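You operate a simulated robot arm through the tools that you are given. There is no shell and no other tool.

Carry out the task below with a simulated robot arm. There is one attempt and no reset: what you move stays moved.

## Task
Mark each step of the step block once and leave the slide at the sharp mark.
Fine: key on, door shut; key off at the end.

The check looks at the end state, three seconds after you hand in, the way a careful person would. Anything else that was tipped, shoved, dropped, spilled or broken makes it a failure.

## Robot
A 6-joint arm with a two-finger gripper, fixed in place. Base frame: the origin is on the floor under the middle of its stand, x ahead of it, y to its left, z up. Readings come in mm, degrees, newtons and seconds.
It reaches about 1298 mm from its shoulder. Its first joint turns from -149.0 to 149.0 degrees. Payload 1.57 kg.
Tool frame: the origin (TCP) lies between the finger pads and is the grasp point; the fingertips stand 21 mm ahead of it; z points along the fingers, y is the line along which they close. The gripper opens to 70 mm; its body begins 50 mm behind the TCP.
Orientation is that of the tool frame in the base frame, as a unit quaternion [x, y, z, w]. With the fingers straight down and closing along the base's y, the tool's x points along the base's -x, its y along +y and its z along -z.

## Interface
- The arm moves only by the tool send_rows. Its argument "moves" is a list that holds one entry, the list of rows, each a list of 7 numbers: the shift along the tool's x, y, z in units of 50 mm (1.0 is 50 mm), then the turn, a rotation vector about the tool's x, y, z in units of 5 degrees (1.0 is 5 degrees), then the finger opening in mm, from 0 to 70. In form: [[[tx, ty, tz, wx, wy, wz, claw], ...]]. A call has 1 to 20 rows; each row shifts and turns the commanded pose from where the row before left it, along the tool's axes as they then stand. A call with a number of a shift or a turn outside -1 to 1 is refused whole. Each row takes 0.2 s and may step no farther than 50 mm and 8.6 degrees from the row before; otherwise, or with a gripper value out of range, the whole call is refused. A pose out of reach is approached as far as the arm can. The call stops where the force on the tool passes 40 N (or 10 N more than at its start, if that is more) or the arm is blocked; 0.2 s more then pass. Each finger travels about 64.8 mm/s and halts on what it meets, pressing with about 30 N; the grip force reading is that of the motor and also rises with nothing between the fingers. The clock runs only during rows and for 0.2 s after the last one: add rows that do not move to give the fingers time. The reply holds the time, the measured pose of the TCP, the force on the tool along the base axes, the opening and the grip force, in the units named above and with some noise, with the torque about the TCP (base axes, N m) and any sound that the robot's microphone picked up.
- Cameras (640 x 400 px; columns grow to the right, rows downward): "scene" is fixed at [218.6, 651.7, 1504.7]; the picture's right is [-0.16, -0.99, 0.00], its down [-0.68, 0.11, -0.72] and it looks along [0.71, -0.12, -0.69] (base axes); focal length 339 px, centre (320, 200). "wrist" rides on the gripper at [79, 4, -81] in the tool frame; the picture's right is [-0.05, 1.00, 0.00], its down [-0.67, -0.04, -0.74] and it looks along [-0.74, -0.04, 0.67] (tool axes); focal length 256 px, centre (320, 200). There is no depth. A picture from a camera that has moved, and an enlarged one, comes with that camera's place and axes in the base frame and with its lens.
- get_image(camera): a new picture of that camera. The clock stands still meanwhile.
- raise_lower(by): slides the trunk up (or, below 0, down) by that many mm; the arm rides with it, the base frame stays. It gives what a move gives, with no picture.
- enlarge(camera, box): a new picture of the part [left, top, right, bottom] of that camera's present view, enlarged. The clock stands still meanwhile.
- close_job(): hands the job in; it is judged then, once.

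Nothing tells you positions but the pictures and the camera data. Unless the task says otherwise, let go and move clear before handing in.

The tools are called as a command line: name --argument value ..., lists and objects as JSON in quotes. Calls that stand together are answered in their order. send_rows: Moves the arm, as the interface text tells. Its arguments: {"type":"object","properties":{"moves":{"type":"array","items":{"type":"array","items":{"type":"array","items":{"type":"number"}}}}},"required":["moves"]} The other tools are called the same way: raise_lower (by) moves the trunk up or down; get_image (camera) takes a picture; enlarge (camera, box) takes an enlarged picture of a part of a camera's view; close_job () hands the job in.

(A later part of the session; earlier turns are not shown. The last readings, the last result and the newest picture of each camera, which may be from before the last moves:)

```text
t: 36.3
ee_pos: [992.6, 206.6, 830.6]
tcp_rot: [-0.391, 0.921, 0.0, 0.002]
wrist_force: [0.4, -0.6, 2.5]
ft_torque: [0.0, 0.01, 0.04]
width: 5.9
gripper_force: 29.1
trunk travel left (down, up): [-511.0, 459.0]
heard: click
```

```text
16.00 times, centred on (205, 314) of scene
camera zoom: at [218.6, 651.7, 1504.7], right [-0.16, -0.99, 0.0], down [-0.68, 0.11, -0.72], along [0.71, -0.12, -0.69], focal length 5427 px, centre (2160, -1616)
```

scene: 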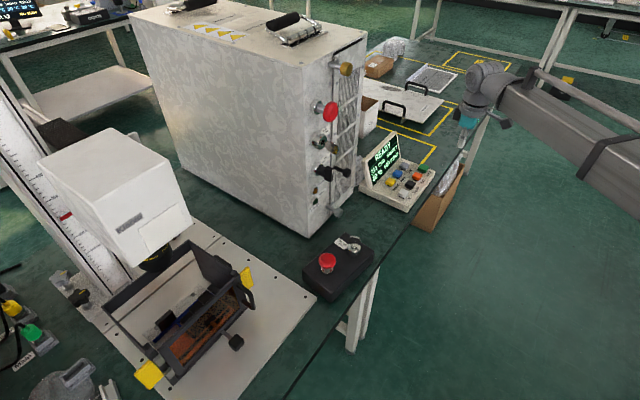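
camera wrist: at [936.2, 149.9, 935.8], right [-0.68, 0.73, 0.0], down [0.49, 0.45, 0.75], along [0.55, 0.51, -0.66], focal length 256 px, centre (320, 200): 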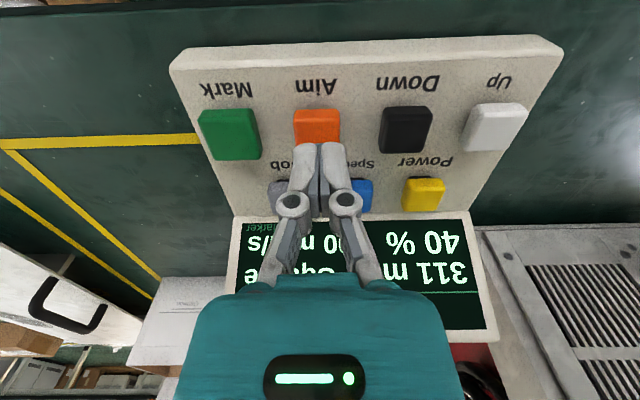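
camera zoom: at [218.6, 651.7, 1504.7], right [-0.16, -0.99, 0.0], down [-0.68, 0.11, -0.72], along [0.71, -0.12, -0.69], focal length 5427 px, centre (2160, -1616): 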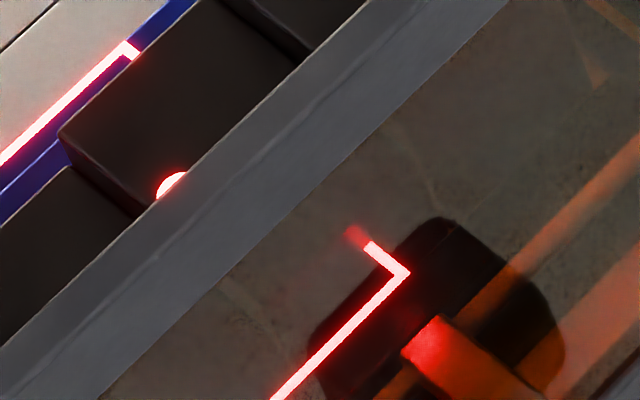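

The aim frame is centred under the lens (u ≈ −204), which matches the centre of the lowest step, so that step is already in position for marking. The off-centre red dot looks like a focus pointer. I'll lift, shift one button over to Mark, and verify the alignment.

raise_lower --by 30

send_rows --moves '[[[0.013, -0.497, 0, 0, 0, 0, 0], [0.013, -0.497, 0, 0, 0, 0, 0], [0, 0, 0, 0, 0, 0, 0]]]'

get_image --camera "wrist"

enlarge --camera "scene" --box '[370, 140, 440, 210]'

enlarge --camera "scene" --box '[160, 285, 215, 330]'

```text
t: 37.0
ee_pos: [991.0, 206.8, 859.8]
tcp_rot: [-0.391, 0.921, 0.0, 0.002]
wrist_force: [-0.3, -0.5, -0.1]
ft_torque: [0.0, 0.0, 0.01]
width: 0.0
gripper_force: 28.4
trunk travel left (down, up): [-541.0, 429.0]
```

```text
t: 37.9
ee_pos: [1028.5, 169.7, 858.4]
tcp_rot: [-0.391, 0.921, 0.001, 0.001]
wrist_force: [1.0, 0.0, -0.2]
ft_torque: [0.01, 0.0, -0.01]
width: 0.1
gripper_force: 28.7
trunk travel left (down, up): [-541.0, 429.0]
```

```text
taken
camera wrist: at [970.9, 115.7, 940.6], right [-0.68, 0.73, 0.0], down [0.49, 0.45, 0.75], along [0.55, 0.51, -0.66], focal length 256 px, centre (320, 200)
```

wrist: 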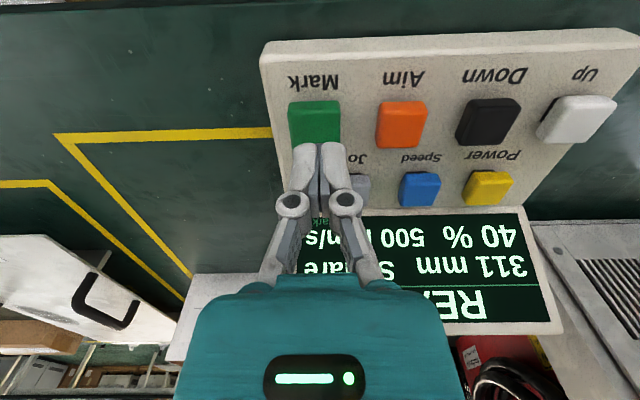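

```text
5.71 times, centred on (405, 175) of scene
camera zoom: at [218.6, 651.7, 1504.7], right [-0.16, -0.99, 0.0], down [-0.68, 0.11, -0.72], along [0.71, -0.12, -0.69], focal length 1938 px, centre (-166, 343)
```

zoom: 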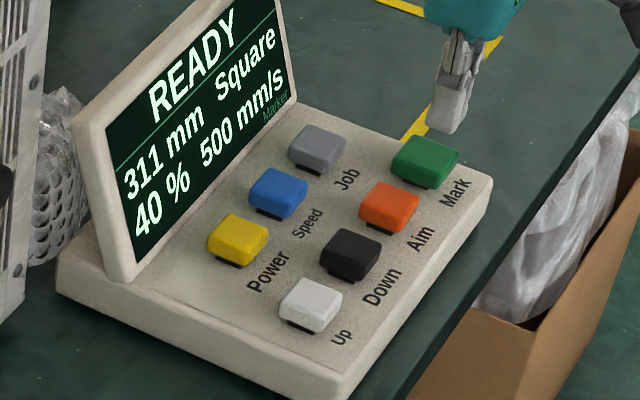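

```text
8.89 times, centred on (188, 308) of scene
camera zoom: at [218.6, 651.7, 1504.7], right [-0.16, -0.99, 0.0], down [-0.68, 0.11, -0.72], along [0.71, -0.12, -0.69], focal length 3015 px, centre (1498, -756)
```

zoom: 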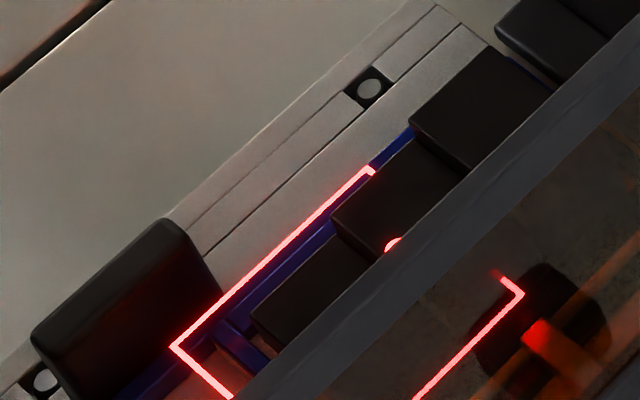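

The aim light stays on after release, so it's a toggle or timed. I'll use that and go look through the enclosure window with the wrist camera while the aim is on.

raise_lower --by 150

send_rows --moves '[[[0.25, 0.9, 0, 0, 0, 0, 40], [0.25, 0.9, 0, 0, 0, 0, 70], [0.25, 0.9, 0, 0, 0, 0, 70], [0.25, 0.9, 0, 0, 0, 0, 70], [0.17, 0.935, 0, 0, 0, 0, 70], [0, 0.935, 0, 0, 0, 0, 70], [0, 0.935, 0, 0, 0, 0, 70], [0, 0.935, 0, 0, 0, 0, 70], [0, 0.935, 0, 0, 0, 0, 70], [0, 0.935, 0, 0, 0, 0, 70], [0, 0.935, 0, 0, 0, 0, 70], [0, 0.935, 0, 0, 0, 0, 70], [0, 0.935, 0, 0, 0, 0, 70], [0, 0.935, 0, 0, 0, 0, 70], [0, 0.935, 0, 0, 0, 0, 70], [0, 0.935, 0, 0, 0, 0, 70], [0, 0.935, 0, 0, 0, 0, 70]]]'

get_image --camera "wrist"

enlarge --camera "scene" --box '[140, 260, 240, 350]'

```text
t: 39.6
ee_pos: [1027.7, 170.4, 1009.1]
tcp_rot: [-0.391, 0.92, 0.0, 0.001]
wrist_force: [-0.2, 0.2, 0.6]
ft_torque: [-0.03, 0.03, 0.0]
width: 0.2
gripper_force: 27.8
trunk travel left (down, up): [-691.0, 279.0]
```

```text
t: 43.2
ee_pos: [415.7, 672.6, 1008.8]
tcp_rot: [-0.39, 0.921, -0.001, 0.003]
wrist_force: [-0.8, -0.2, 0.4]
ft_torque: [-0.02, 0.05, 0.04]
width: 70.0
gripper_force: 0.1
trunk travel left (down, up): [-691.0, 279.0]
```

```text
taken
camera wrist: at [360.2, 617.8, 1090.8], right [-0.68, 0.73, 0.0], down [0.49, 0.45, 0.75], along [0.55, 0.51, -0.66], focal length 256 px, centre (320, 200)
```

wrist: 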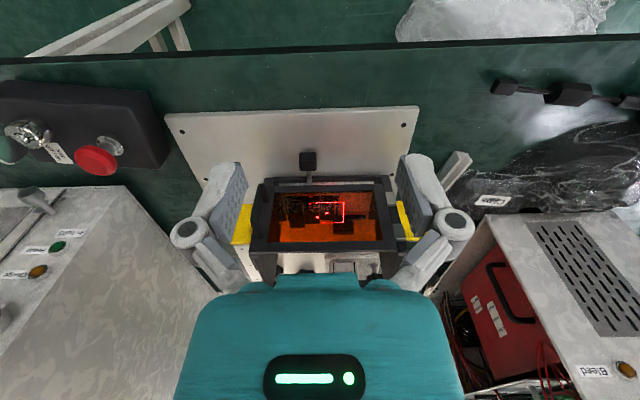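

```text
4.44 times, centred on (190, 305) of scene
camera zoom: at [218.6, 651.7, 1504.7], right [-0.16, -0.99, 0.0], down [-0.68, 0.11, -0.72], along [0.71, -0.12, -0.69], focal length 1508 px, centre (898, -267)
```

zoom: 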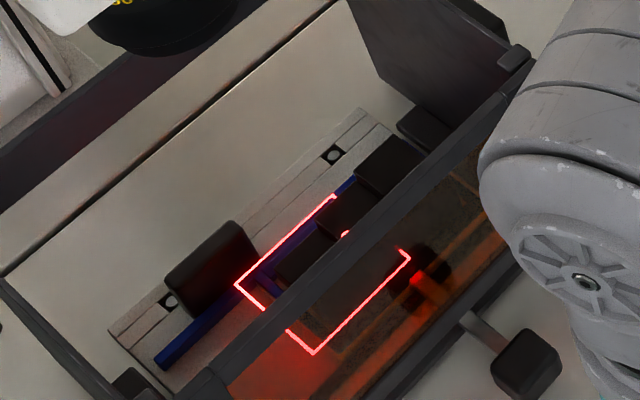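

The aim is still on. Zooming in through the window.

enlarge --camera "wrist" --box '[265, 180, 385, 255]'

enlarge --camera "wrist" --box '[285, 190, 355, 235]'

enlarge --camera "wrist" --box '[305, 195, 350, 228]'

```text
5.33 times, centred on (325, 218) of wrist
camera zoom: at [360.2, 617.8, 1090.8], right [-0.68, 0.73, 0.0], down [0.49, 0.45, 0.75], along [0.55, 0.51, -0.66], focal length 1365 px, centre (293, 107)
```

zoom: 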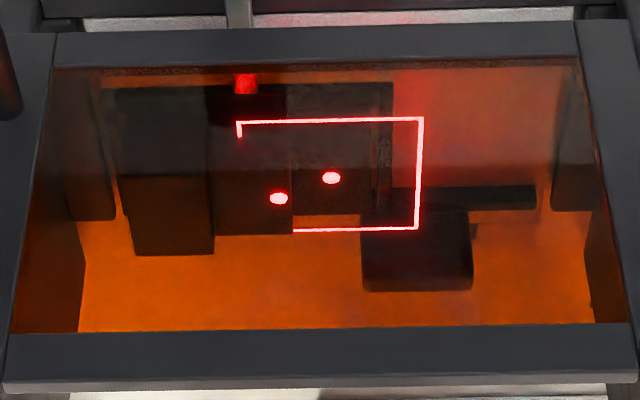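

```text
8.89 times, centred on (320, 212) of wrist
camera zoom: at [360.2, 617.8, 1090.8], right [-0.68, 0.73, 0.0], down [0.49, 0.45, 0.75], along [0.55, 0.51, -0.66], focal length 2276 px, centre (320, 89)
```

zoom: 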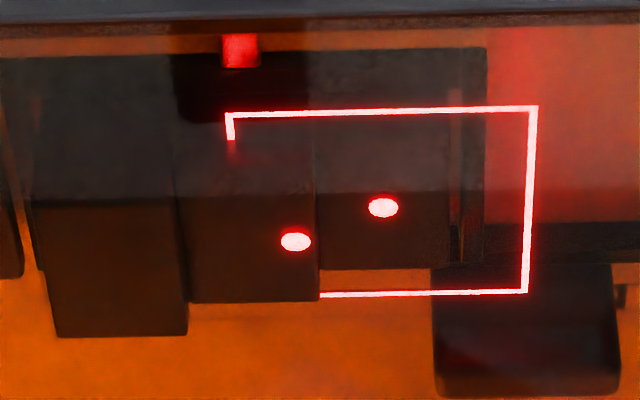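

```text
12.12 times, centred on (328, 212) of wrist
camera zoom: at [360.2, 617.8, 1090.8], right [-0.68, 0.73, 0.0], down [0.49, 0.45, 0.75], along [0.55, 0.51, -0.66], focal length 3103 px, centre (229, 61)
```

zoom: 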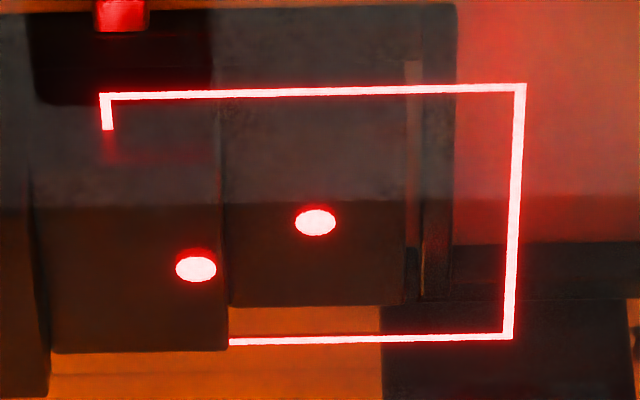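

The aim shows two dots: the coaxial one sits exactly at the centre of the lowest step, and the other is the focus pointer. The slide is well placed, so I'll return to the panel and mark this step.

send_rows --moves '[[[0, -0.927, 0, 0, 0, 0, 40], [0, -0.927, 0, 0, 0, 0, 20], [0, -0.927, 0, 0, 0, 0, 0], [0, -0.927, 0, 0, 0, 0, 0], [0, -0.927, 0, 0, 0, 0, 0], [0, -0.927, 0, 0, 0, 0, 0], [0, -0.927, 0, 0, 0, 0, 0], [0, -0.927, 0, 0, 0, 0, 0], [0, -0.927, 0, 0, 0, 0, 0], [0, -0.927, 0, 0, 0, 0, 0], [0, -0.927, 0, 0, 0, 0, 0], [0, -0.927, 0, 0, 0, 0, 0], [-0.254, -0.927, 0, 0, 0, 0, 0], [-0.254, -0.927, 0, 0, 0, 0, 0], [-0.254, -0.927, 0, 0, 0, 0, 0], [-0.254, -0.927, 0, 0, 0, 0, 0], [-0.254, -0.927, 0, 0, 0, 0, 0], [0, 0, 0, 0, 0, 0, 0]]]'

get_image --camera "wrist"

enlarge --camera "scene" --box '[140, 260, 240, 350]'

```text
t: 47.0
ee_pos: [1029.1, 175.8, 1010.0]
tcp_rot: [-0.391, 0.92, 0.001, 0.003]
wrist_force: [0.4, 0.0, 0.2]
ft_torque: [0.03, -0.01, -0.06]
width: 0.0
gripper_force: 28.1
out of reach, approached as far as the arm can: row 2, 4, 7, 9
trunk travel left (down, up): [-691.0, 279.0]
```

```text
taken
camera wrist: at [973.0, 121.4, 1090.7], right [-0.68, 0.73, 0.0], down [0.49, 0.45, 0.75], along [0.55, 0.51, -0.66], focal length 256 px, centre (320, 200)
```

wrist: 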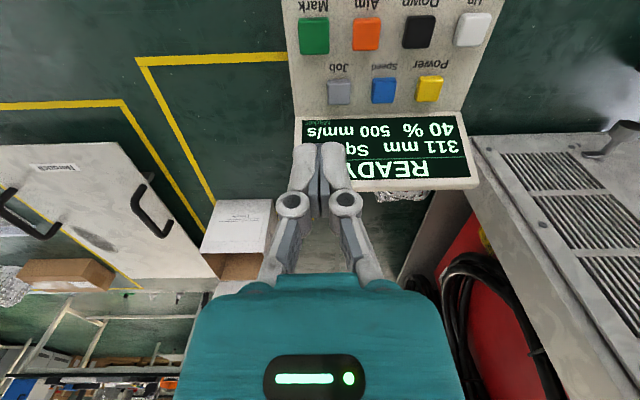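

```text
4.44 times, centred on (190, 305) of scene
camera zoom: at [218.6, 651.7, 1504.7], right [-0.16, -0.99, 0.0], down [-0.68, 0.11, -0.72], along [0.71, -0.12, -0.69], focal length 1508 px, centre (898, -267)
```

zoom: 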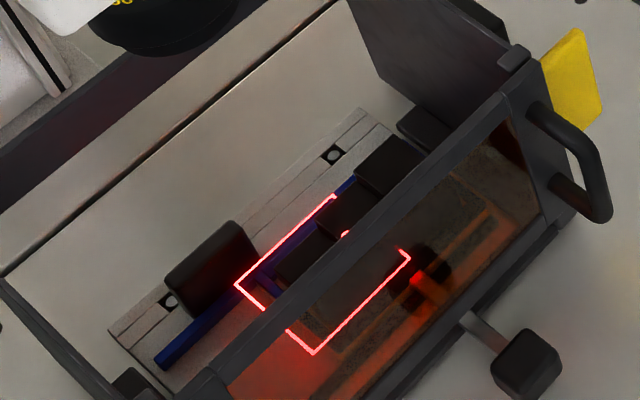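

send_rows --moves '[[[0.093, -0.06, 0, 0, 0, 0, 0], [0, 0, 0, 0, 0, 0, 0]]]'

raise_lower --by -150

get_image --camera "wrist"

enlarge --camera "scene" --box '[370, 140, 440, 210]'

```text
t: 47.6
ee_pos: [1030.2, 169.4, 1010.0]
tcp_rot: [-0.39, 0.921, 0.001, 0.002]
wrist_force: [-0.6, 0.2, 0.2]
ft_torque: [-0.01, 0.01, 0.01]
width: 0.0
gripper_force: 28.9
trunk travel left (down, up): [-691.0, 279.0]
```

```text
t: 49.4
ee_pos: [1030.1, 169.6, 859.6]
tcp_rot: [-0.391, 0.92, 0.0, 0.002]
wrist_force: [-0.3, 0.4, 0.0]
ft_torque: [-0.01, -0.01, -0.05]
width: 0.0
gripper_force: 28.6
trunk travel left (down, up): [-541.0, 429.0]
```

```text
taken
camera wrist: at [972.1, 115.1, 940.8], right [-0.68, 0.73, 0.0], down [0.49, 0.45, 0.75], along [0.55, 0.51, -0.66], focal length 256 px, centre (320, 200)
```

wrist: 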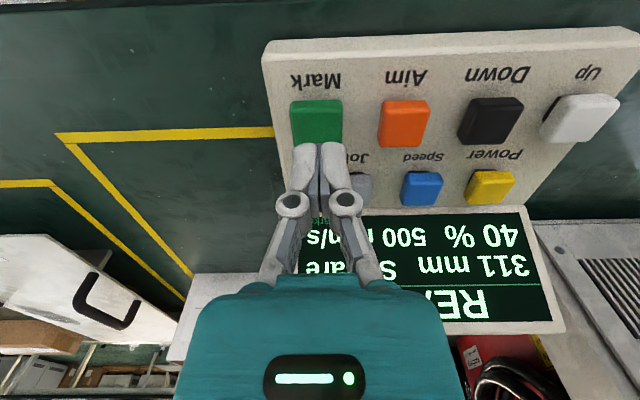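

```text
5.71 times, centred on (405, 175) of scene
camera zoom: at [218.6, 651.7, 1504.7], right [-0.16, -0.99, 0.0], down [-0.68, 0.11, -0.72], along [0.71, -0.12, -0.69], focal length 1938 px, centre (-166, 343)
```

zoom: 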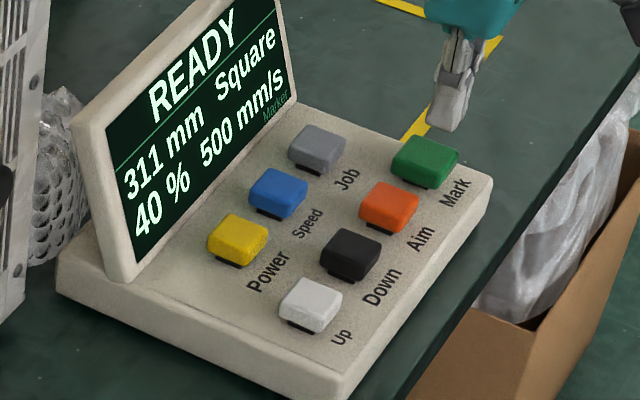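

Aligned over Mark. Pressing once.

raise_lower --by -29

enlarge --camera "scene" --box '[370, 140, 440, 210]'

enlarge --camera "scene" --box '[140, 260, 240, 350]'

```text
t: 50.1
ee_pos: [1029.0, 169.0, 830.5]
tcp_rot: [-0.391, 0.92, 0.0, 0.002]
wrist_force: [0.3, -1.1, 1.2]
ft_torque: [-0.03, 0.02, 0.0]
width: 5.9
gripper_force: 28.7
trunk travel left (down, up): [-512.0, 458.0]
heard: click
```

```text
5.71 times, centred on (405, 175) of scene
camera zoom: at [218.6, 651.7, 1504.7], right [-0.16, -0.99, 0.0], down [-0.68, 0.11, -0.72], along [0.71, -0.12, -0.69], focal length 1938 px, centre (-166, 343)
```

zoom: 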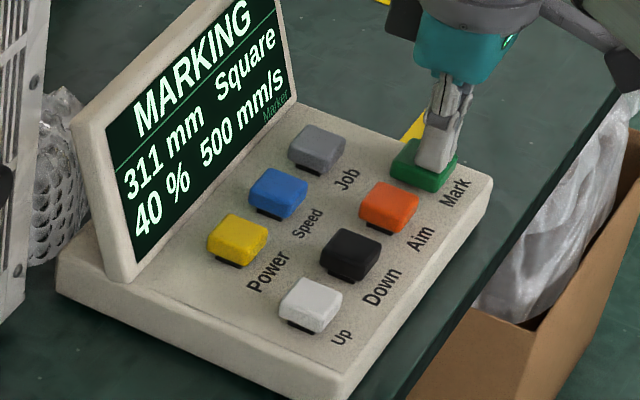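

```text
4.44 times, centred on (190, 305) of scene
camera zoom: at [218.6, 651.7, 1504.7], right [-0.16, -0.99, 0.0], down [-0.68, 0.11, -0.72], along [0.71, -0.12, -0.69], focal length 1508 px, centre (898, -267)
```

zoom: 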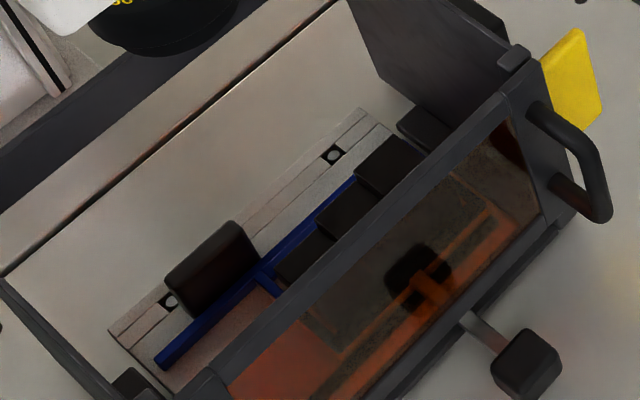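

The screen says MARKING. I'll lift off straight up and check the screen again.

raise_lower --by 40

enlarge --camera "scene" --box '[360, 130, 440, 220]'

```text
t: 50.9
ee_pos: [1030.1, 169.0, 871.0]
tcp_rot: [-0.39, 0.921, 0.0, 0.002]
wrist_force: [0.2, 0.8, -0.2]
ft_torque: [-0.02, -0.01, 0.01]
width: 0.0
gripper_force: 28.5
trunk travel left (down, up): [-552.0, 418.0]
```

```text
4.44 times, centred on (400, 175) of scene
camera zoom: at [218.6, 651.7, 1504.7], right [-0.16, -0.99, 0.0], down [-0.68, 0.11, -0.72], along [0.71, -0.12, -0.69], focal length 1508 px, centre (-36, 311)
```

zoom: 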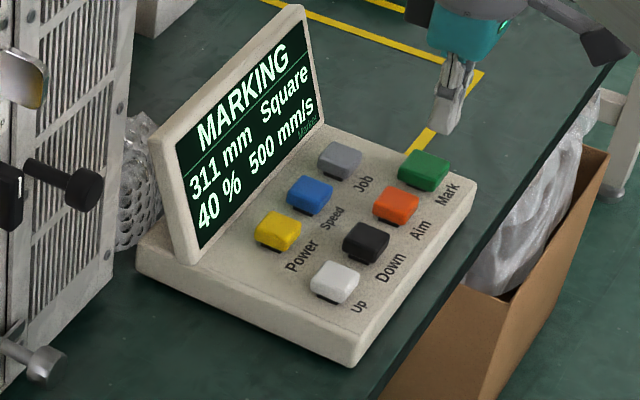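

Still marking. I'll raise the trunk to travel height while it finishes.

raise_lower --by 110

enlarge --camera "scene" --box '[360, 130, 440, 220]'

enlarge --camera "scene" --box '[160, 285, 215, 330]'

```text
t: 52.3
ee_pos: [1028.8, 168.9, 979.6]
tcp_rot: [-0.391, 0.92, 0.001, 0.001]
wrist_force: [-0.3, 0.1, -0.1]
ft_torque: [0.0, -0.02, -0.01]
width: 0.0
gripper_force: 28.5
trunk travel left (down, up): [-662.0, 308.0]
```

```text
4.44 times, centred on (400, 175) of scene
camera zoom: at [218.6, 651.7, 1504.7], right [-0.16, -0.99, 0.0], down [-0.68, 0.11, -0.72], along [0.71, -0.12, -0.69], focal length 1508 px, centre (-36, 311)
```

zoom: 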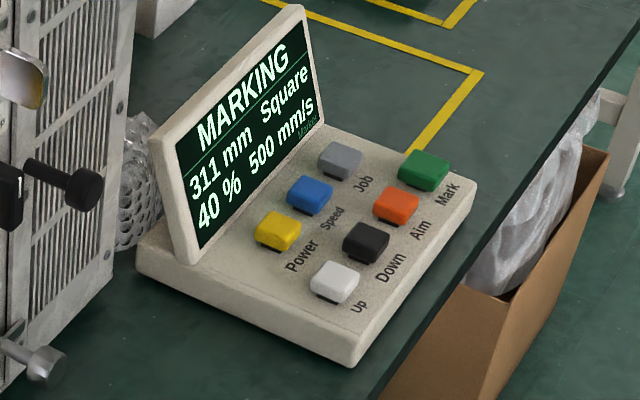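

```text
8.89 times, centred on (188, 308) of scene
camera zoom: at [218.6, 651.7, 1504.7], right [-0.16, -0.99, 0.0], down [-0.68, 0.11, -0.72], along [0.71, -0.12, -0.69], focal length 3015 px, centre (1498, -756)
```

zoom: 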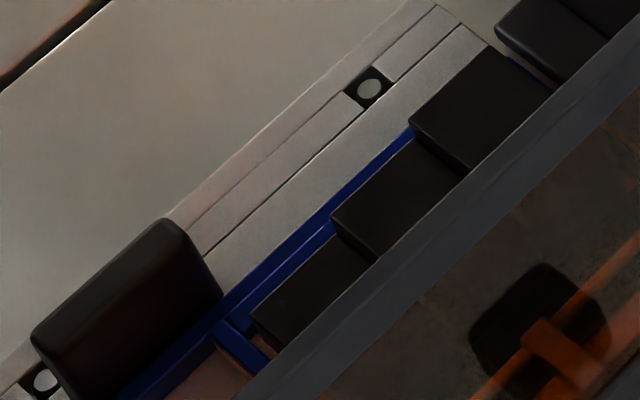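

I'll travel back to the enclosure viewing position while it finishes, without touching the slide yet.

send_rows --moves '[[[0.25, 0.9, 0, 0, 0, 0, 40], [0.25, 0.9, 0, 0, 0, 0, 70], [0.25, 0.9, 0, 0, 0, 0, 70], [0.25, 0.9, 0, 0, 0, 0, 70], [0.17, 0.935, 0, 0, 0, 0, 70], [0, 0.935, 0, 0, 0, 0, 70], [0, 0.935, 0, 0, 0, 0, 70], [0, 0.935, 0, 0, 0, 0, 70], [0, 0.935, 0, 0, 0, 0, 70], [0, 0.935, 0, 0, 0, 0, 70], [0, 0.935, 0, 0, 0, 0, 70], [0, 0.935, 0, 0, 0, 0, 70], [0, 0.935, 0, 0, 0, 0, 70], [0, 0.935, 0, 0, 0, 0, 70], [0, 0.935, 0, 0, 0, 0, 70], [0, 0.935, 0, 0, 0, 0, 70], [0, 0.935, 0, 0, 0, 0, 70]]]'

get_image --camera "wrist"

enlarge --camera "wrist" --box '[285, 190, 355, 235]'

enlarge --camera "scene" --box '[360, 130, 440, 220]'

```text
t: 55.9
ee_pos: [423.7, 676.0, 979.2]
tcp_rot: [-0.391, 0.92, 0.001, 0.002]
wrist_force: [0.6, -0.9, -0.3]
ft_torque: [0.02, 0.0, 0.03]
width: 70.3
gripper_force: 0.0
out of reach, approached as far as the arm can: row 2, 7
trunk travel left (down, up): [-662.0, 308.0]
```

```text
taken
camera wrist: at [366.6, 621.0, 1061.8], right [-0.68, 0.73, 0.0], down [0.49, 0.45, 0.75], along [0.55, 0.51, -0.66], focal length 256 px, centre (320, 200)
```

wrist: 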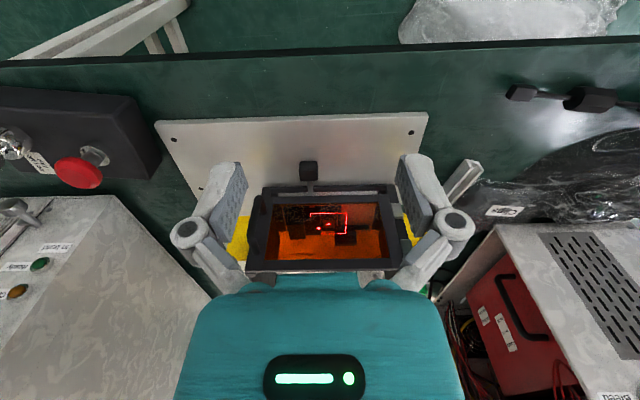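

```text
8.89 times, centred on (320, 212) of wrist
camera zoom: at [366.6, 621.0, 1061.8], right [-0.68, 0.73, 0.0], down [0.49, 0.45, 0.75], along [0.55, 0.51, -0.66], focal length 2276 px, centre (320, 89)
```

zoom: 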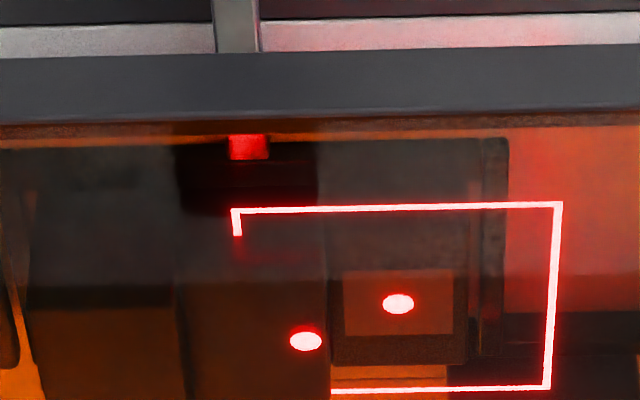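

```text
4.44 times, centred on (400, 175) of scene
camera zoom: at [218.6, 651.7, 1504.7], right [-0.16, -0.99, 0.0], down [-0.68, 0.11, -0.72], along [0.71, -0.12, -0.69], focal length 1508 px, centre (-36, 311)
```

zoom: 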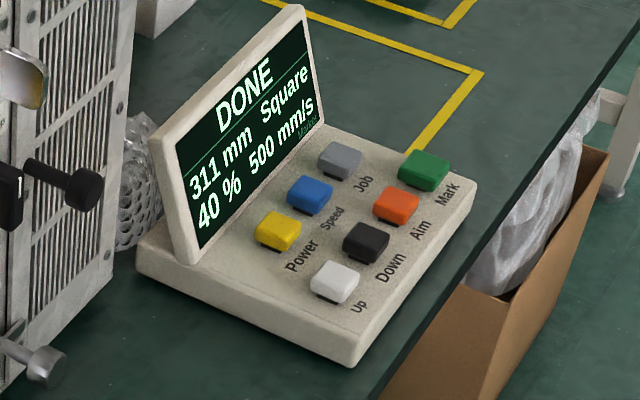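

Screen says DONE, and a square mark is visible on the lowest step. The aim came back on by itself, which helps for positioning. Now I'll locate the slide knob and door handle accurately.

enlarge --camera "wrist" --box '[240, 150, 400, 280]'

enlarge --camera "wrist" --box '[240, 150, 330, 220]'

enlarge --camera "scene" --box '[190, 260, 270, 360]'

```text
3.08 times, centred on (320, 215) of wrist
camera zoom: at [366.6, 621.0, 1061.8], right [-0.68, 0.73, 0.0], down [0.49, 0.45, 0.75], along [0.55, 0.51, -0.66], focal length 788 px, centre (320, 154)
```

zoom: 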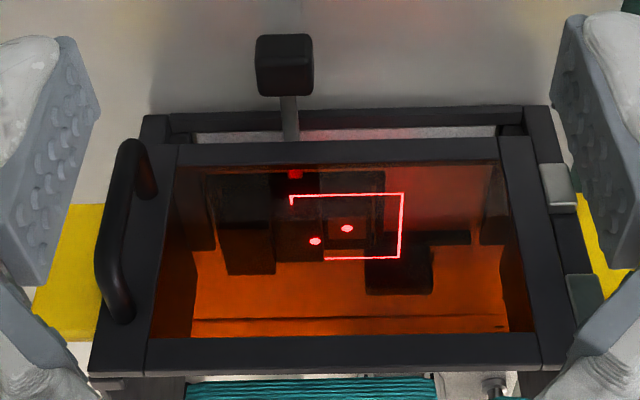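

```text
5.71 times, centred on (285, 185) of wrist
camera zoom: at [366.6, 621.0, 1061.8], right [-0.68, 0.73, 0.0], down [0.49, 0.45, 0.75], along [0.55, 0.51, -0.66], focal length 1463 px, centre (520, 286)
```

zoom: 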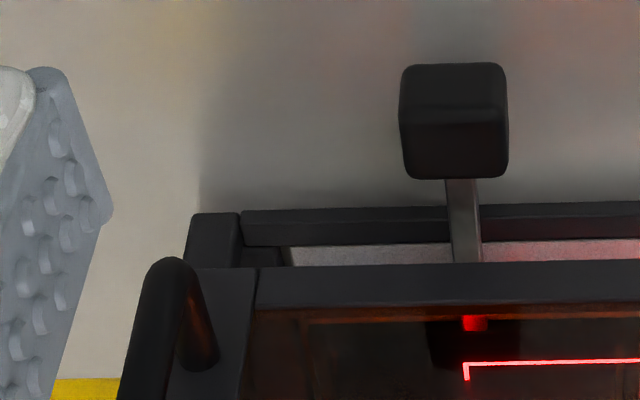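

```text
4.00 times, centred on (230, 310) of scene
camera zoom: at [218.6, 651.7, 1504.7], right [-0.16, -0.99, 0.0], down [-0.68, 0.11, -0.72], along [0.71, -0.12, -0.69], focal length 1357 px, centre (680, -240)
```

zoom: 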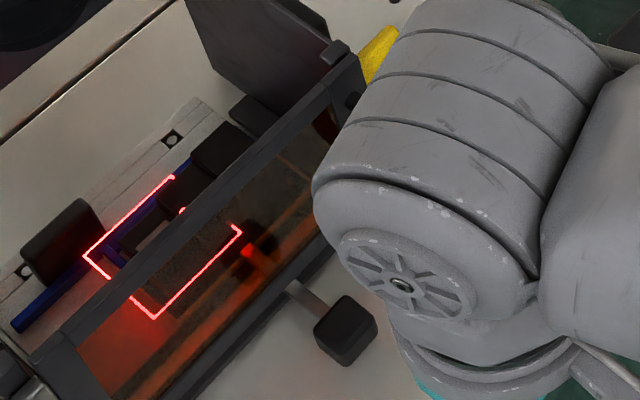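

The knob's top is at about (552, 772, 802) and it is about 26 mm wide. I'll position the gripper above it with the fingers open along the sliding direction, keeping clear of the door handle.

send_rows --moves '[[[-0.79, -0.129, 0, 0, 0, 0, 60], [-0.79, -0.129, 0, 0, 0, 0, 50], [-0.79, -0.129, 0, 0, 0, 0, 46], [-0.79, -0.129, 0, 0, 0, 0, 46], [0, 0, 0, 0, 0, 0, 46]]]'

get_image --camera "wrist"

get_image --camera "scene"

```text
t: 57.1
ee_pos: [549.5, 769.6, 981.1]
tcp_rot: [-0.391, 0.92, 0.0, 0.002]
wrist_force: [0.8, 0.3, 0.9]
ft_torque: [0.04, 0.0, -0.02]
width: 46.1
gripper_force: 0.1
out of reach, approached as far as the arm can: row 2
trunk travel left (down, up): [-662.0, 308.0]
```

```text
taken
camera wrist: at [492.7, 716.2, 1061.7], right [-0.68, 0.73, 0.0], down [0.49, 0.45, 0.75], along [0.55, 0.51, -0.67], focal length 256 px, centre (320, 200)
```

wrist: 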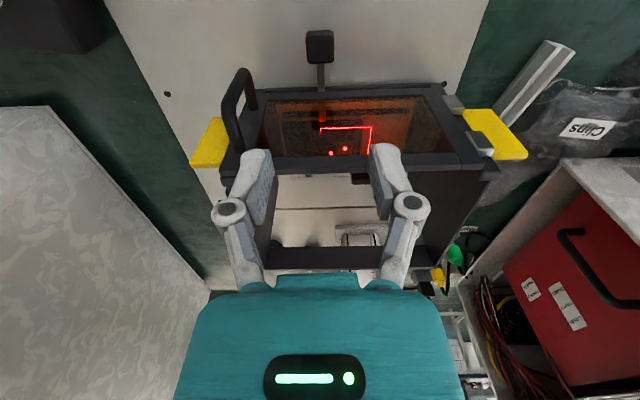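

```text
taken
```

scene: 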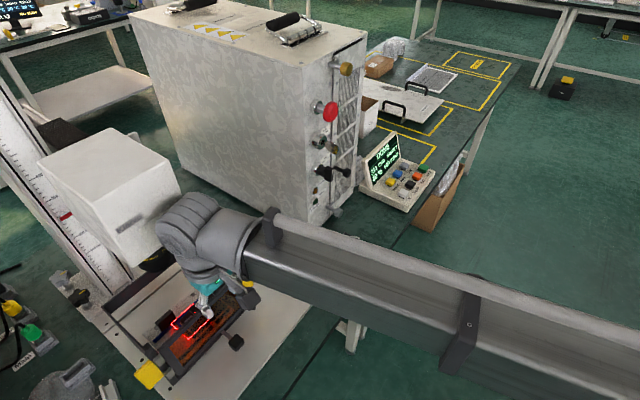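

enlarge --camera "wrist" --box '[270, 15, 370, 80]'

enlarge --camera "scene" --box '[120, 170, 280, 370]'

enlarge --camera "wrist" --box '[270, 90, 400, 170]'

```text
6.15 times, centred on (320, 48) of wrist
camera zoom: at [492.7, 716.2, 1061.7], right [-0.68, 0.73, 0.0], down [0.49, 0.45, 0.75], along [0.55, 0.51, -0.67], focal length 1575 px, centre (320, 1138)
```

zoom: 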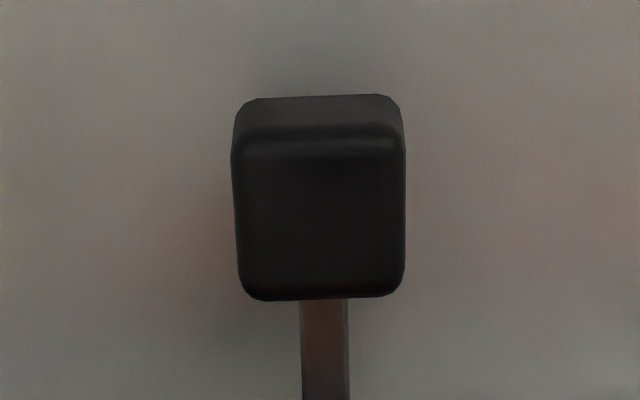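

```text
2.00 times, centred on (200, 270) of scene
camera zoom: at [218.6, 651.7, 1504.7], right [-0.16, -0.99, 0.0], down [-0.68, 0.11, -0.72], along [0.71, -0.12, -0.69], focal length 678 px, centre (560, 60)
```

zoom: 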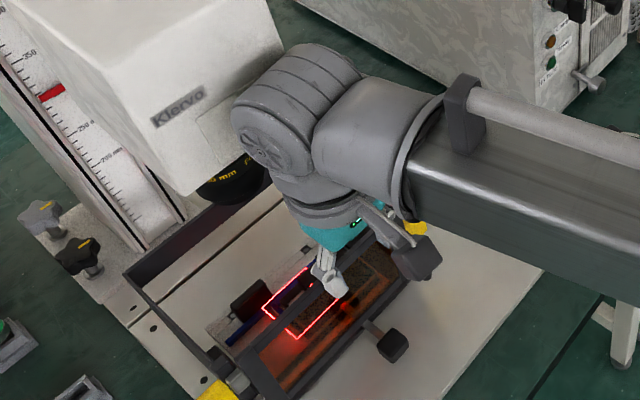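

```text
4.92 times, centred on (335, 130) of wrist
camera zoom: at [492.7, 716.2, 1061.7], right [-0.68, 0.73, 0.0], down [0.49, 0.45, 0.75], along [0.55, 0.51, -0.67], focal length 1260 px, centre (246, 545)
```

zoom: 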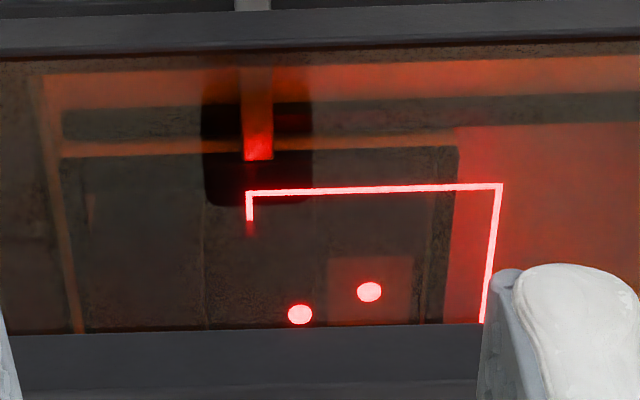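

Gripper is centred over the knob and the wrist has good clearance to the head. Lowering part-way and checking.

raise_lower --by -110

get_image --camera "wrist"

enlarge --camera "scene" --box '[140, 230, 280, 380]'

```text
t: 58.6
ee_pos: [550.1, 769.2, 870.2]
tcp_rot: [-0.39, 0.921, -0.001, 0.002]
wrist_force: [-0.5, -0.1, -0.9]
ft_torque: [0.01, 0.03, -0.03]
width: 46.2
gripper_force: 0.1
trunk travel left (down, up): [-552.0, 418.0]
```

```text
taken
camera wrist: at [492.4, 716.1, 951.9], right [-0.68, 0.73, 0.0], down [0.49, 0.45, 0.75], along [0.55, 0.51, -0.66], focal length 256 px, centre (320, 200)
```

wrist: 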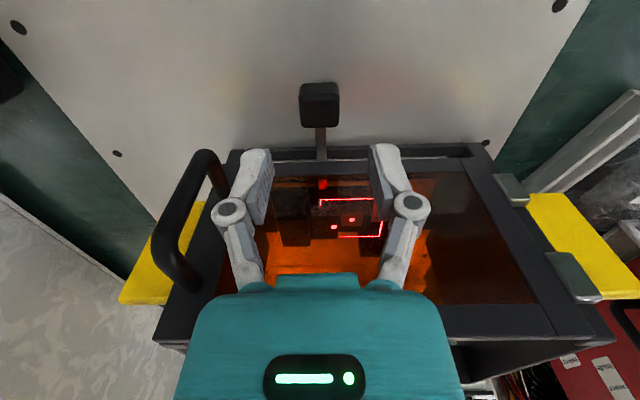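

```text
2.67 times, centred on (210, 305) of scene
camera zoom: at [218.6, 651.7, 1504.7], right [-0.16, -0.99, 0.0], down [-0.68, 0.11, -0.72], along [0.71, -0.12, -0.69], focal length 905 px, centre (613, -80)
```

zoom: 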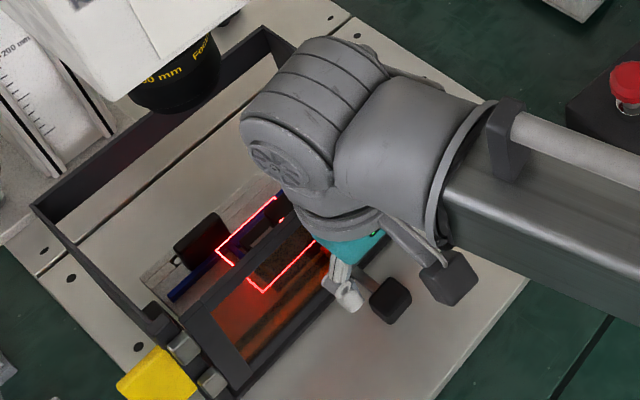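

Well centred and clear of the handle. Lowering so the fingertips straddle the knob.

raise_lower --by -58

get_image --camera "wrist"

enlarge --camera "scene" --box '[180, 270, 270, 360]'

```text
t: 59.5
ee_pos: [549.2, 770.1, 811.7]
tcp_rot: [-0.39, 0.921, -0.001, 0.001]
wrist_force: [-0.1, -0.9, -4.4]
ft_torque: [-0.03, 0.12, 0.02]
width: 46.1
gripper_force: 0.0
trunk travel left (down, up): [-494.0, 476.0]
```

```text
taken
camera wrist: at [492.7, 716.5, 893.3], right [-0.68, 0.73, 0.0], down [0.49, 0.45, 0.75], along [0.55, 0.51, -0.67], focal length 256 px, centre (320, 200)
```

wrist: 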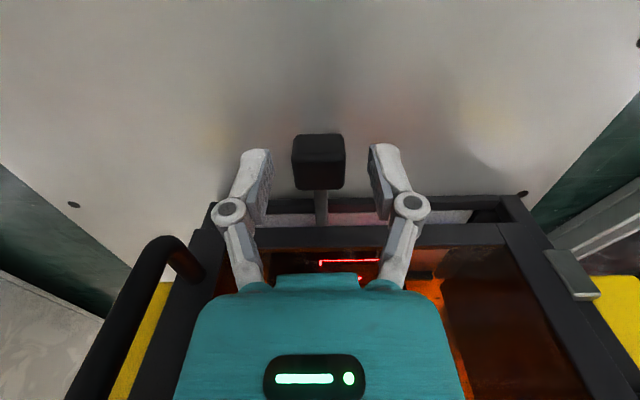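

```text
4.44 times, centred on (225, 315) of scene
camera zoom: at [218.6, 651.7, 1504.7], right [-0.16, -0.99, 0.0], down [-0.68, 0.11, -0.72], along [0.71, -0.12, -0.69], focal length 1508 px, centre (742, -311)
```

zoom: 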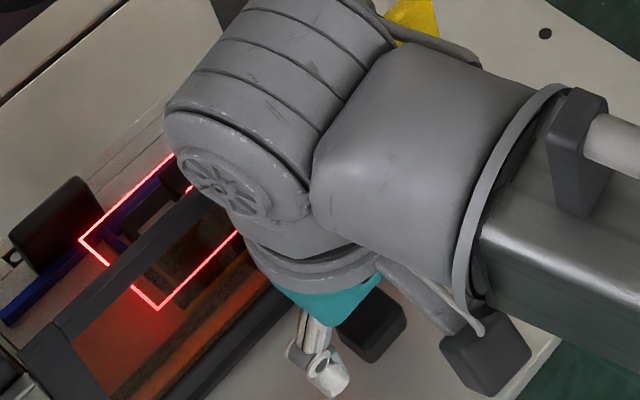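

A small downward force reading appeared; I'll check whether it's just transient before closing.

send_rows --moves '[[[0, 0, 0, 0, 0, 0, 46], [0, 0, 0, 0, 0, 0, 46]]]'

enlarge --camera "wrist" --box '[190, 110, 450, 290]'

```text
t: 60.1
ee_pos: [550.8, 770.8, 812.6]
tcp_rot: [-0.391, 0.921, 0.0, 0.001]
wrist_force: [-0.1, -0.3, -6.2]
ft_torque: [-0.12, 0.16, -0.03]
width: 45.8
gripper_force: 0.0
trunk travel left (down, up): [-494.0, 476.0]
```

```text
2.22 times, centred on (320, 200) of wrist
camera zoom: at [492.7, 716.5, 893.3], right [-0.68, 0.73, 0.0], down [0.49, 0.45, 0.75], along [0.55, 0.51, -0.67], focal length 569 px, centre (320, 200)
```

zoom: 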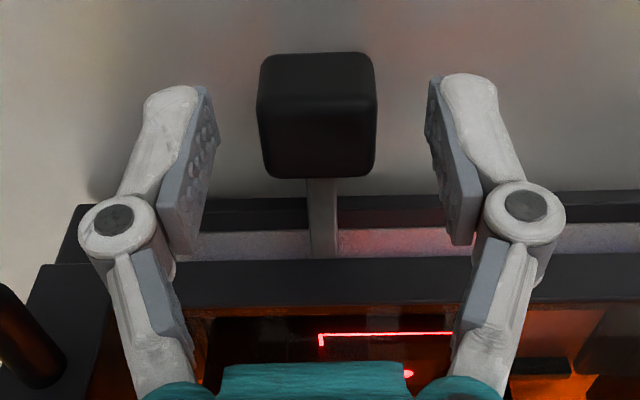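

raise_lower --by 8

send_rows --moves '[[[0, 0, 0, 0, 0, 0, 46], [0, 0, 0, 0, 0, 0, 46]]]'

```text
t: 60.7
ee_pos: [549.8, 770.2, 820.2]
tcp_rot: [-0.391, 0.92, 0.0, 0.002]
wrist_force: [-1.7, 0.2, 0.5]
ft_torque: [0.07, -0.09, 0.01]
width: 46.1
gripper_force: 0.1
trunk travel left (down, up): [-502.0, 468.0]
```

```text
t: 61.3
ee_pos: [549.2, 770.8, 821.8]
tcp_rot: [-0.391, 0.92, 0.0, 0.003]
wrist_force: [-1.5, -1.1, 1.6]
ft_torque: [0.11, -0.16, -0.01]
width: 46.0
gripper_force: 0.0
trunk travel left (down, up): [-502.0, 468.0]
```

There seems to be slight contact on the door side. I'll back off about 10 mm toward myself and recheck.

send_rows --moves '[[[0.2, 0, 0, 0, 0, 0, 46], [0, 0, 0, 0, 0, 0, 46], [0, 0, 0, 0, 0, 0, 46]]]'

enlarge --camera "scene" --box '[180, 230, 270, 340]'

```text
t: 62.1
ee_pos: [543.9, 763.9, 820.0]
tcp_rot: [-0.391, 0.92, 0.0, 0.002]
wrist_force: [-0.2, -0.2, 0.3]
ft_torque: [-0.02, 0.0, 0.0]
width: 45.9
gripper_force: 0.1
trunk travel left (down, up): [-502.0, 468.0]
```

```text
3.64 times, centred on (225, 285) of scene
camera zoom: at [218.6, 651.7, 1504.7], right [-0.16, -0.99, 0.0], down [-0.68, 0.11, -0.72], along [0.71, -0.12, -0.69], focal length 1234 px, centre (666, -109)
```

zoom: 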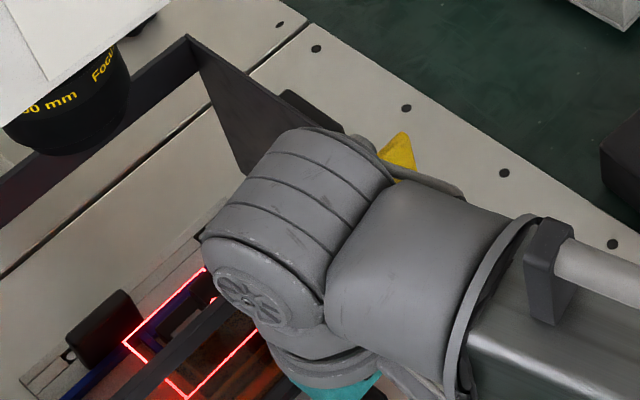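

Clear now. I'll lower to grip height and close on the knob.

raise_lower --by -9

send_rows --moves '[[[0, 0, 0, 0, 0, 0, 36], [0, 0, 0, 0, 0, 0, 20], [0, 0, 0, 0, 0, 0, 20], [0, 0, 0, 0, 0, 0, 20]]]'

get_image --camera "wrist"

```text
t: 62.7
ee_pos: [544.4, 763.8, 811.7]
tcp_rot: [-0.391, 0.92, 0.0, 0.002]
wrist_force: [-0.5, 0.7, 0.7]
ft_torque: [-0.01, 0.0, -0.01]
width: 46.1
gripper_force: 0.0
trunk travel left (down, up): [-493.0, 477.0]
```

```text
t: 63.7
ee_pos: [543.3, 763.3, 812.8]
tcp_rot: [-0.39, 0.921, 0.0, 0.002]
wrist_force: [1.7, 0.8, 0.8]
ft_torque: [-0.02, 0.02, -0.05]
width: 25.7
gripper_force: 30.3
trunk travel left (down, up): [-493.0, 477.0]
```

```text
taken
camera wrist: at [486.2, 709.5, 892.9], right [-0.68, 0.73, 0.0], down [0.49, 0.45, 0.75], along [0.55, 0.51, -0.66], focal length 256 px, centre (320, 200)
```

wrist: 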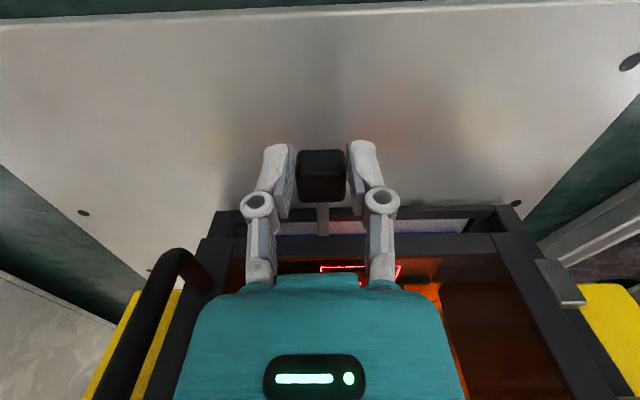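

Gripped (25.7 mm). The step pitch looks like about 27–28 mm, so I'll pull the slide 27 mm to the left to bring the middle step under the beam.

send_rows --moves '[[[0, 0.09, 0, 0, 0, 0, 20], [0, 0.09, 0, 0, 0, 0, 20], [0, 0.09, 0, 0, 0, 0, 20], [0, 0.09, 0, 0, 0, 0, 20], [0, 0.09, 0, 0, 0, 0, 20], [0, 0.09, 0, 0, 0, 0, 20], [0, 0, 0, 0, 0, 0, 20]]]'

get_image --camera "wrist"

enlarge --camera "scene" --box '[150, 260, 250, 350]'

```text
t: 65.3
ee_pos: [523.7, 783.1, 811.6]
tcp_rot: [-0.391, 0.92, -0.001, 0.002]
wrist_force: [6.1, 5.9, 4.6]
ft_torque: [0.14, -0.15, -0.1]
width: 25.5
gripper_force: 30.2
trunk travel left (down, up): [-493.0, 477.0]
```

```text
taken
camera wrist: at [467.0, 728.4, 892.8], right [-0.68, 0.73, 0.0], down [0.49, 0.45, 0.75], along [0.55, 0.51, -0.66], focal length 256 px, centre (320, 200)
```

wrist: 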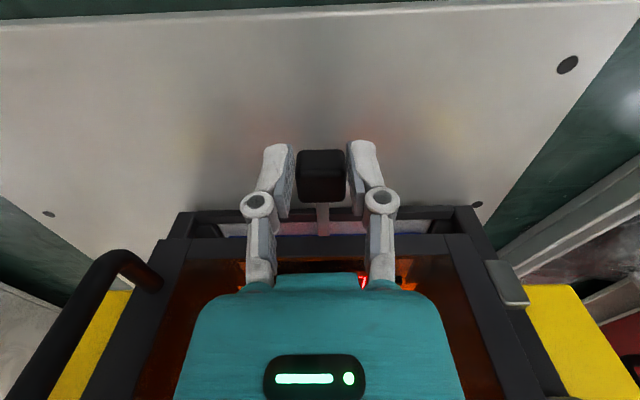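

```text
4.44 times, centred on (200, 305) of scene
camera zoom: at [218.6, 651.7, 1504.7], right [-0.16, -0.99, 0.0], down [-0.68, 0.11, -0.72], along [0.71, -0.12, -0.69], focal length 1508 px, centre (853, -267)
```

zoom: 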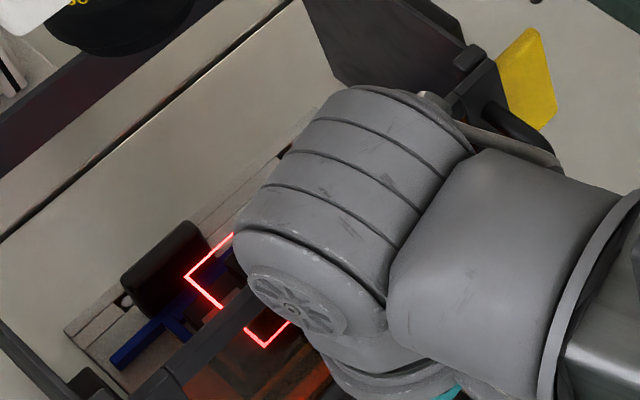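

send_rows --moves '[[[0, 0, 0, 0, 0, 0, 36], [0, 0, 0, 0, 0, 0, 46], [0, 0, 0, 0, 0, 0, 46]]]'

raise_lower --by 197

send_rows --moves '[[[0.772, 0, 0, 0, 0, 0, 60], [0.772, 0, 0, 0, 0, 0, 70], [0.772, 0, 0, 0, 0, 0, 70], [0.772, 0, 0, 0, 0, 0, 70], [0, 0, 0, 0, 0, 0, 70]]]'

enlarge --camera "wrist" --box '[265, 180, 385, 255]'

enlarge --camera "wrist" --box '[285, 190, 355, 235]'

```text
t: 66.1
ee_pos: [524.4, 783.2, 811.3]
tcp_rot: [-0.391, 0.92, 0.0, 0.002]
wrist_force: [0.1, 0.2, 0.3]
ft_torque: [-0.01, 0.02, -0.04]
width: 46.1
gripper_force: 0.1
trunk travel left (down, up): [-493.0, 477.0]
```

```text
t: 68.2
ee_pos: [523.5, 782.8, 1008.4]
tcp_rot: [-0.39, 0.921, 0.0, 0.002]
wrist_force: [0.2, -0.1, 0.2]
ft_torque: [0.01, 0.0, 0.0]
width: 46.0
gripper_force: 0.1
trunk travel left (down, up): [-690.0, 280.0]
```

```text
t: 69.4
ee_pos: [419.1, 671.3, 1008.6]
tcp_rot: [-0.39, 0.921, 0.0, 0.002]
wrist_force: [0.0, 0.0, 0.1]
ft_torque: [0.02, 0.01, -0.01]
width: 70.0
gripper_force: 0.1
trunk travel left (down, up): [-690.0, 280.0]
```

```text
5.33 times, centred on (325, 218) of wrist
camera zoom: at [361.2, 616.8, 1089.9], right [-0.68, 0.73, 0.0], down [0.49, 0.45, 0.75], along [0.55, 0.51, -0.66], focal length 1365 px, centre (293, 107)
```

zoom: 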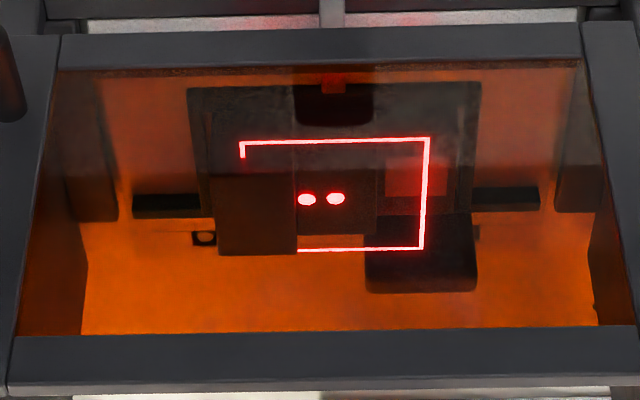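

```text
8.89 times, centred on (320, 212) of wrist
camera zoom: at [361.2, 616.8, 1089.9], right [-0.68, 0.73, 0.0], down [0.49, 0.45, 0.75], along [0.55, 0.51, -0.66], focal length 2276 px, centre (320, 89)
```

zoom: 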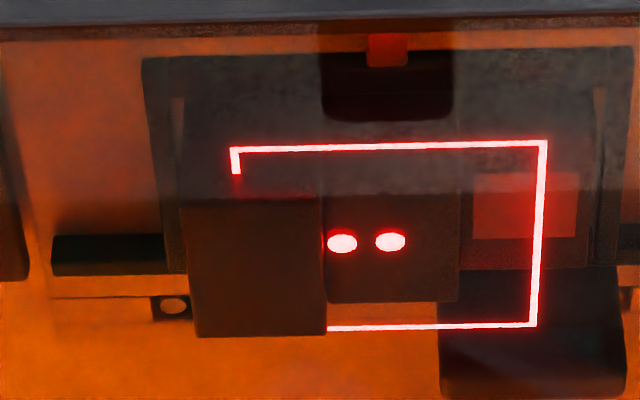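

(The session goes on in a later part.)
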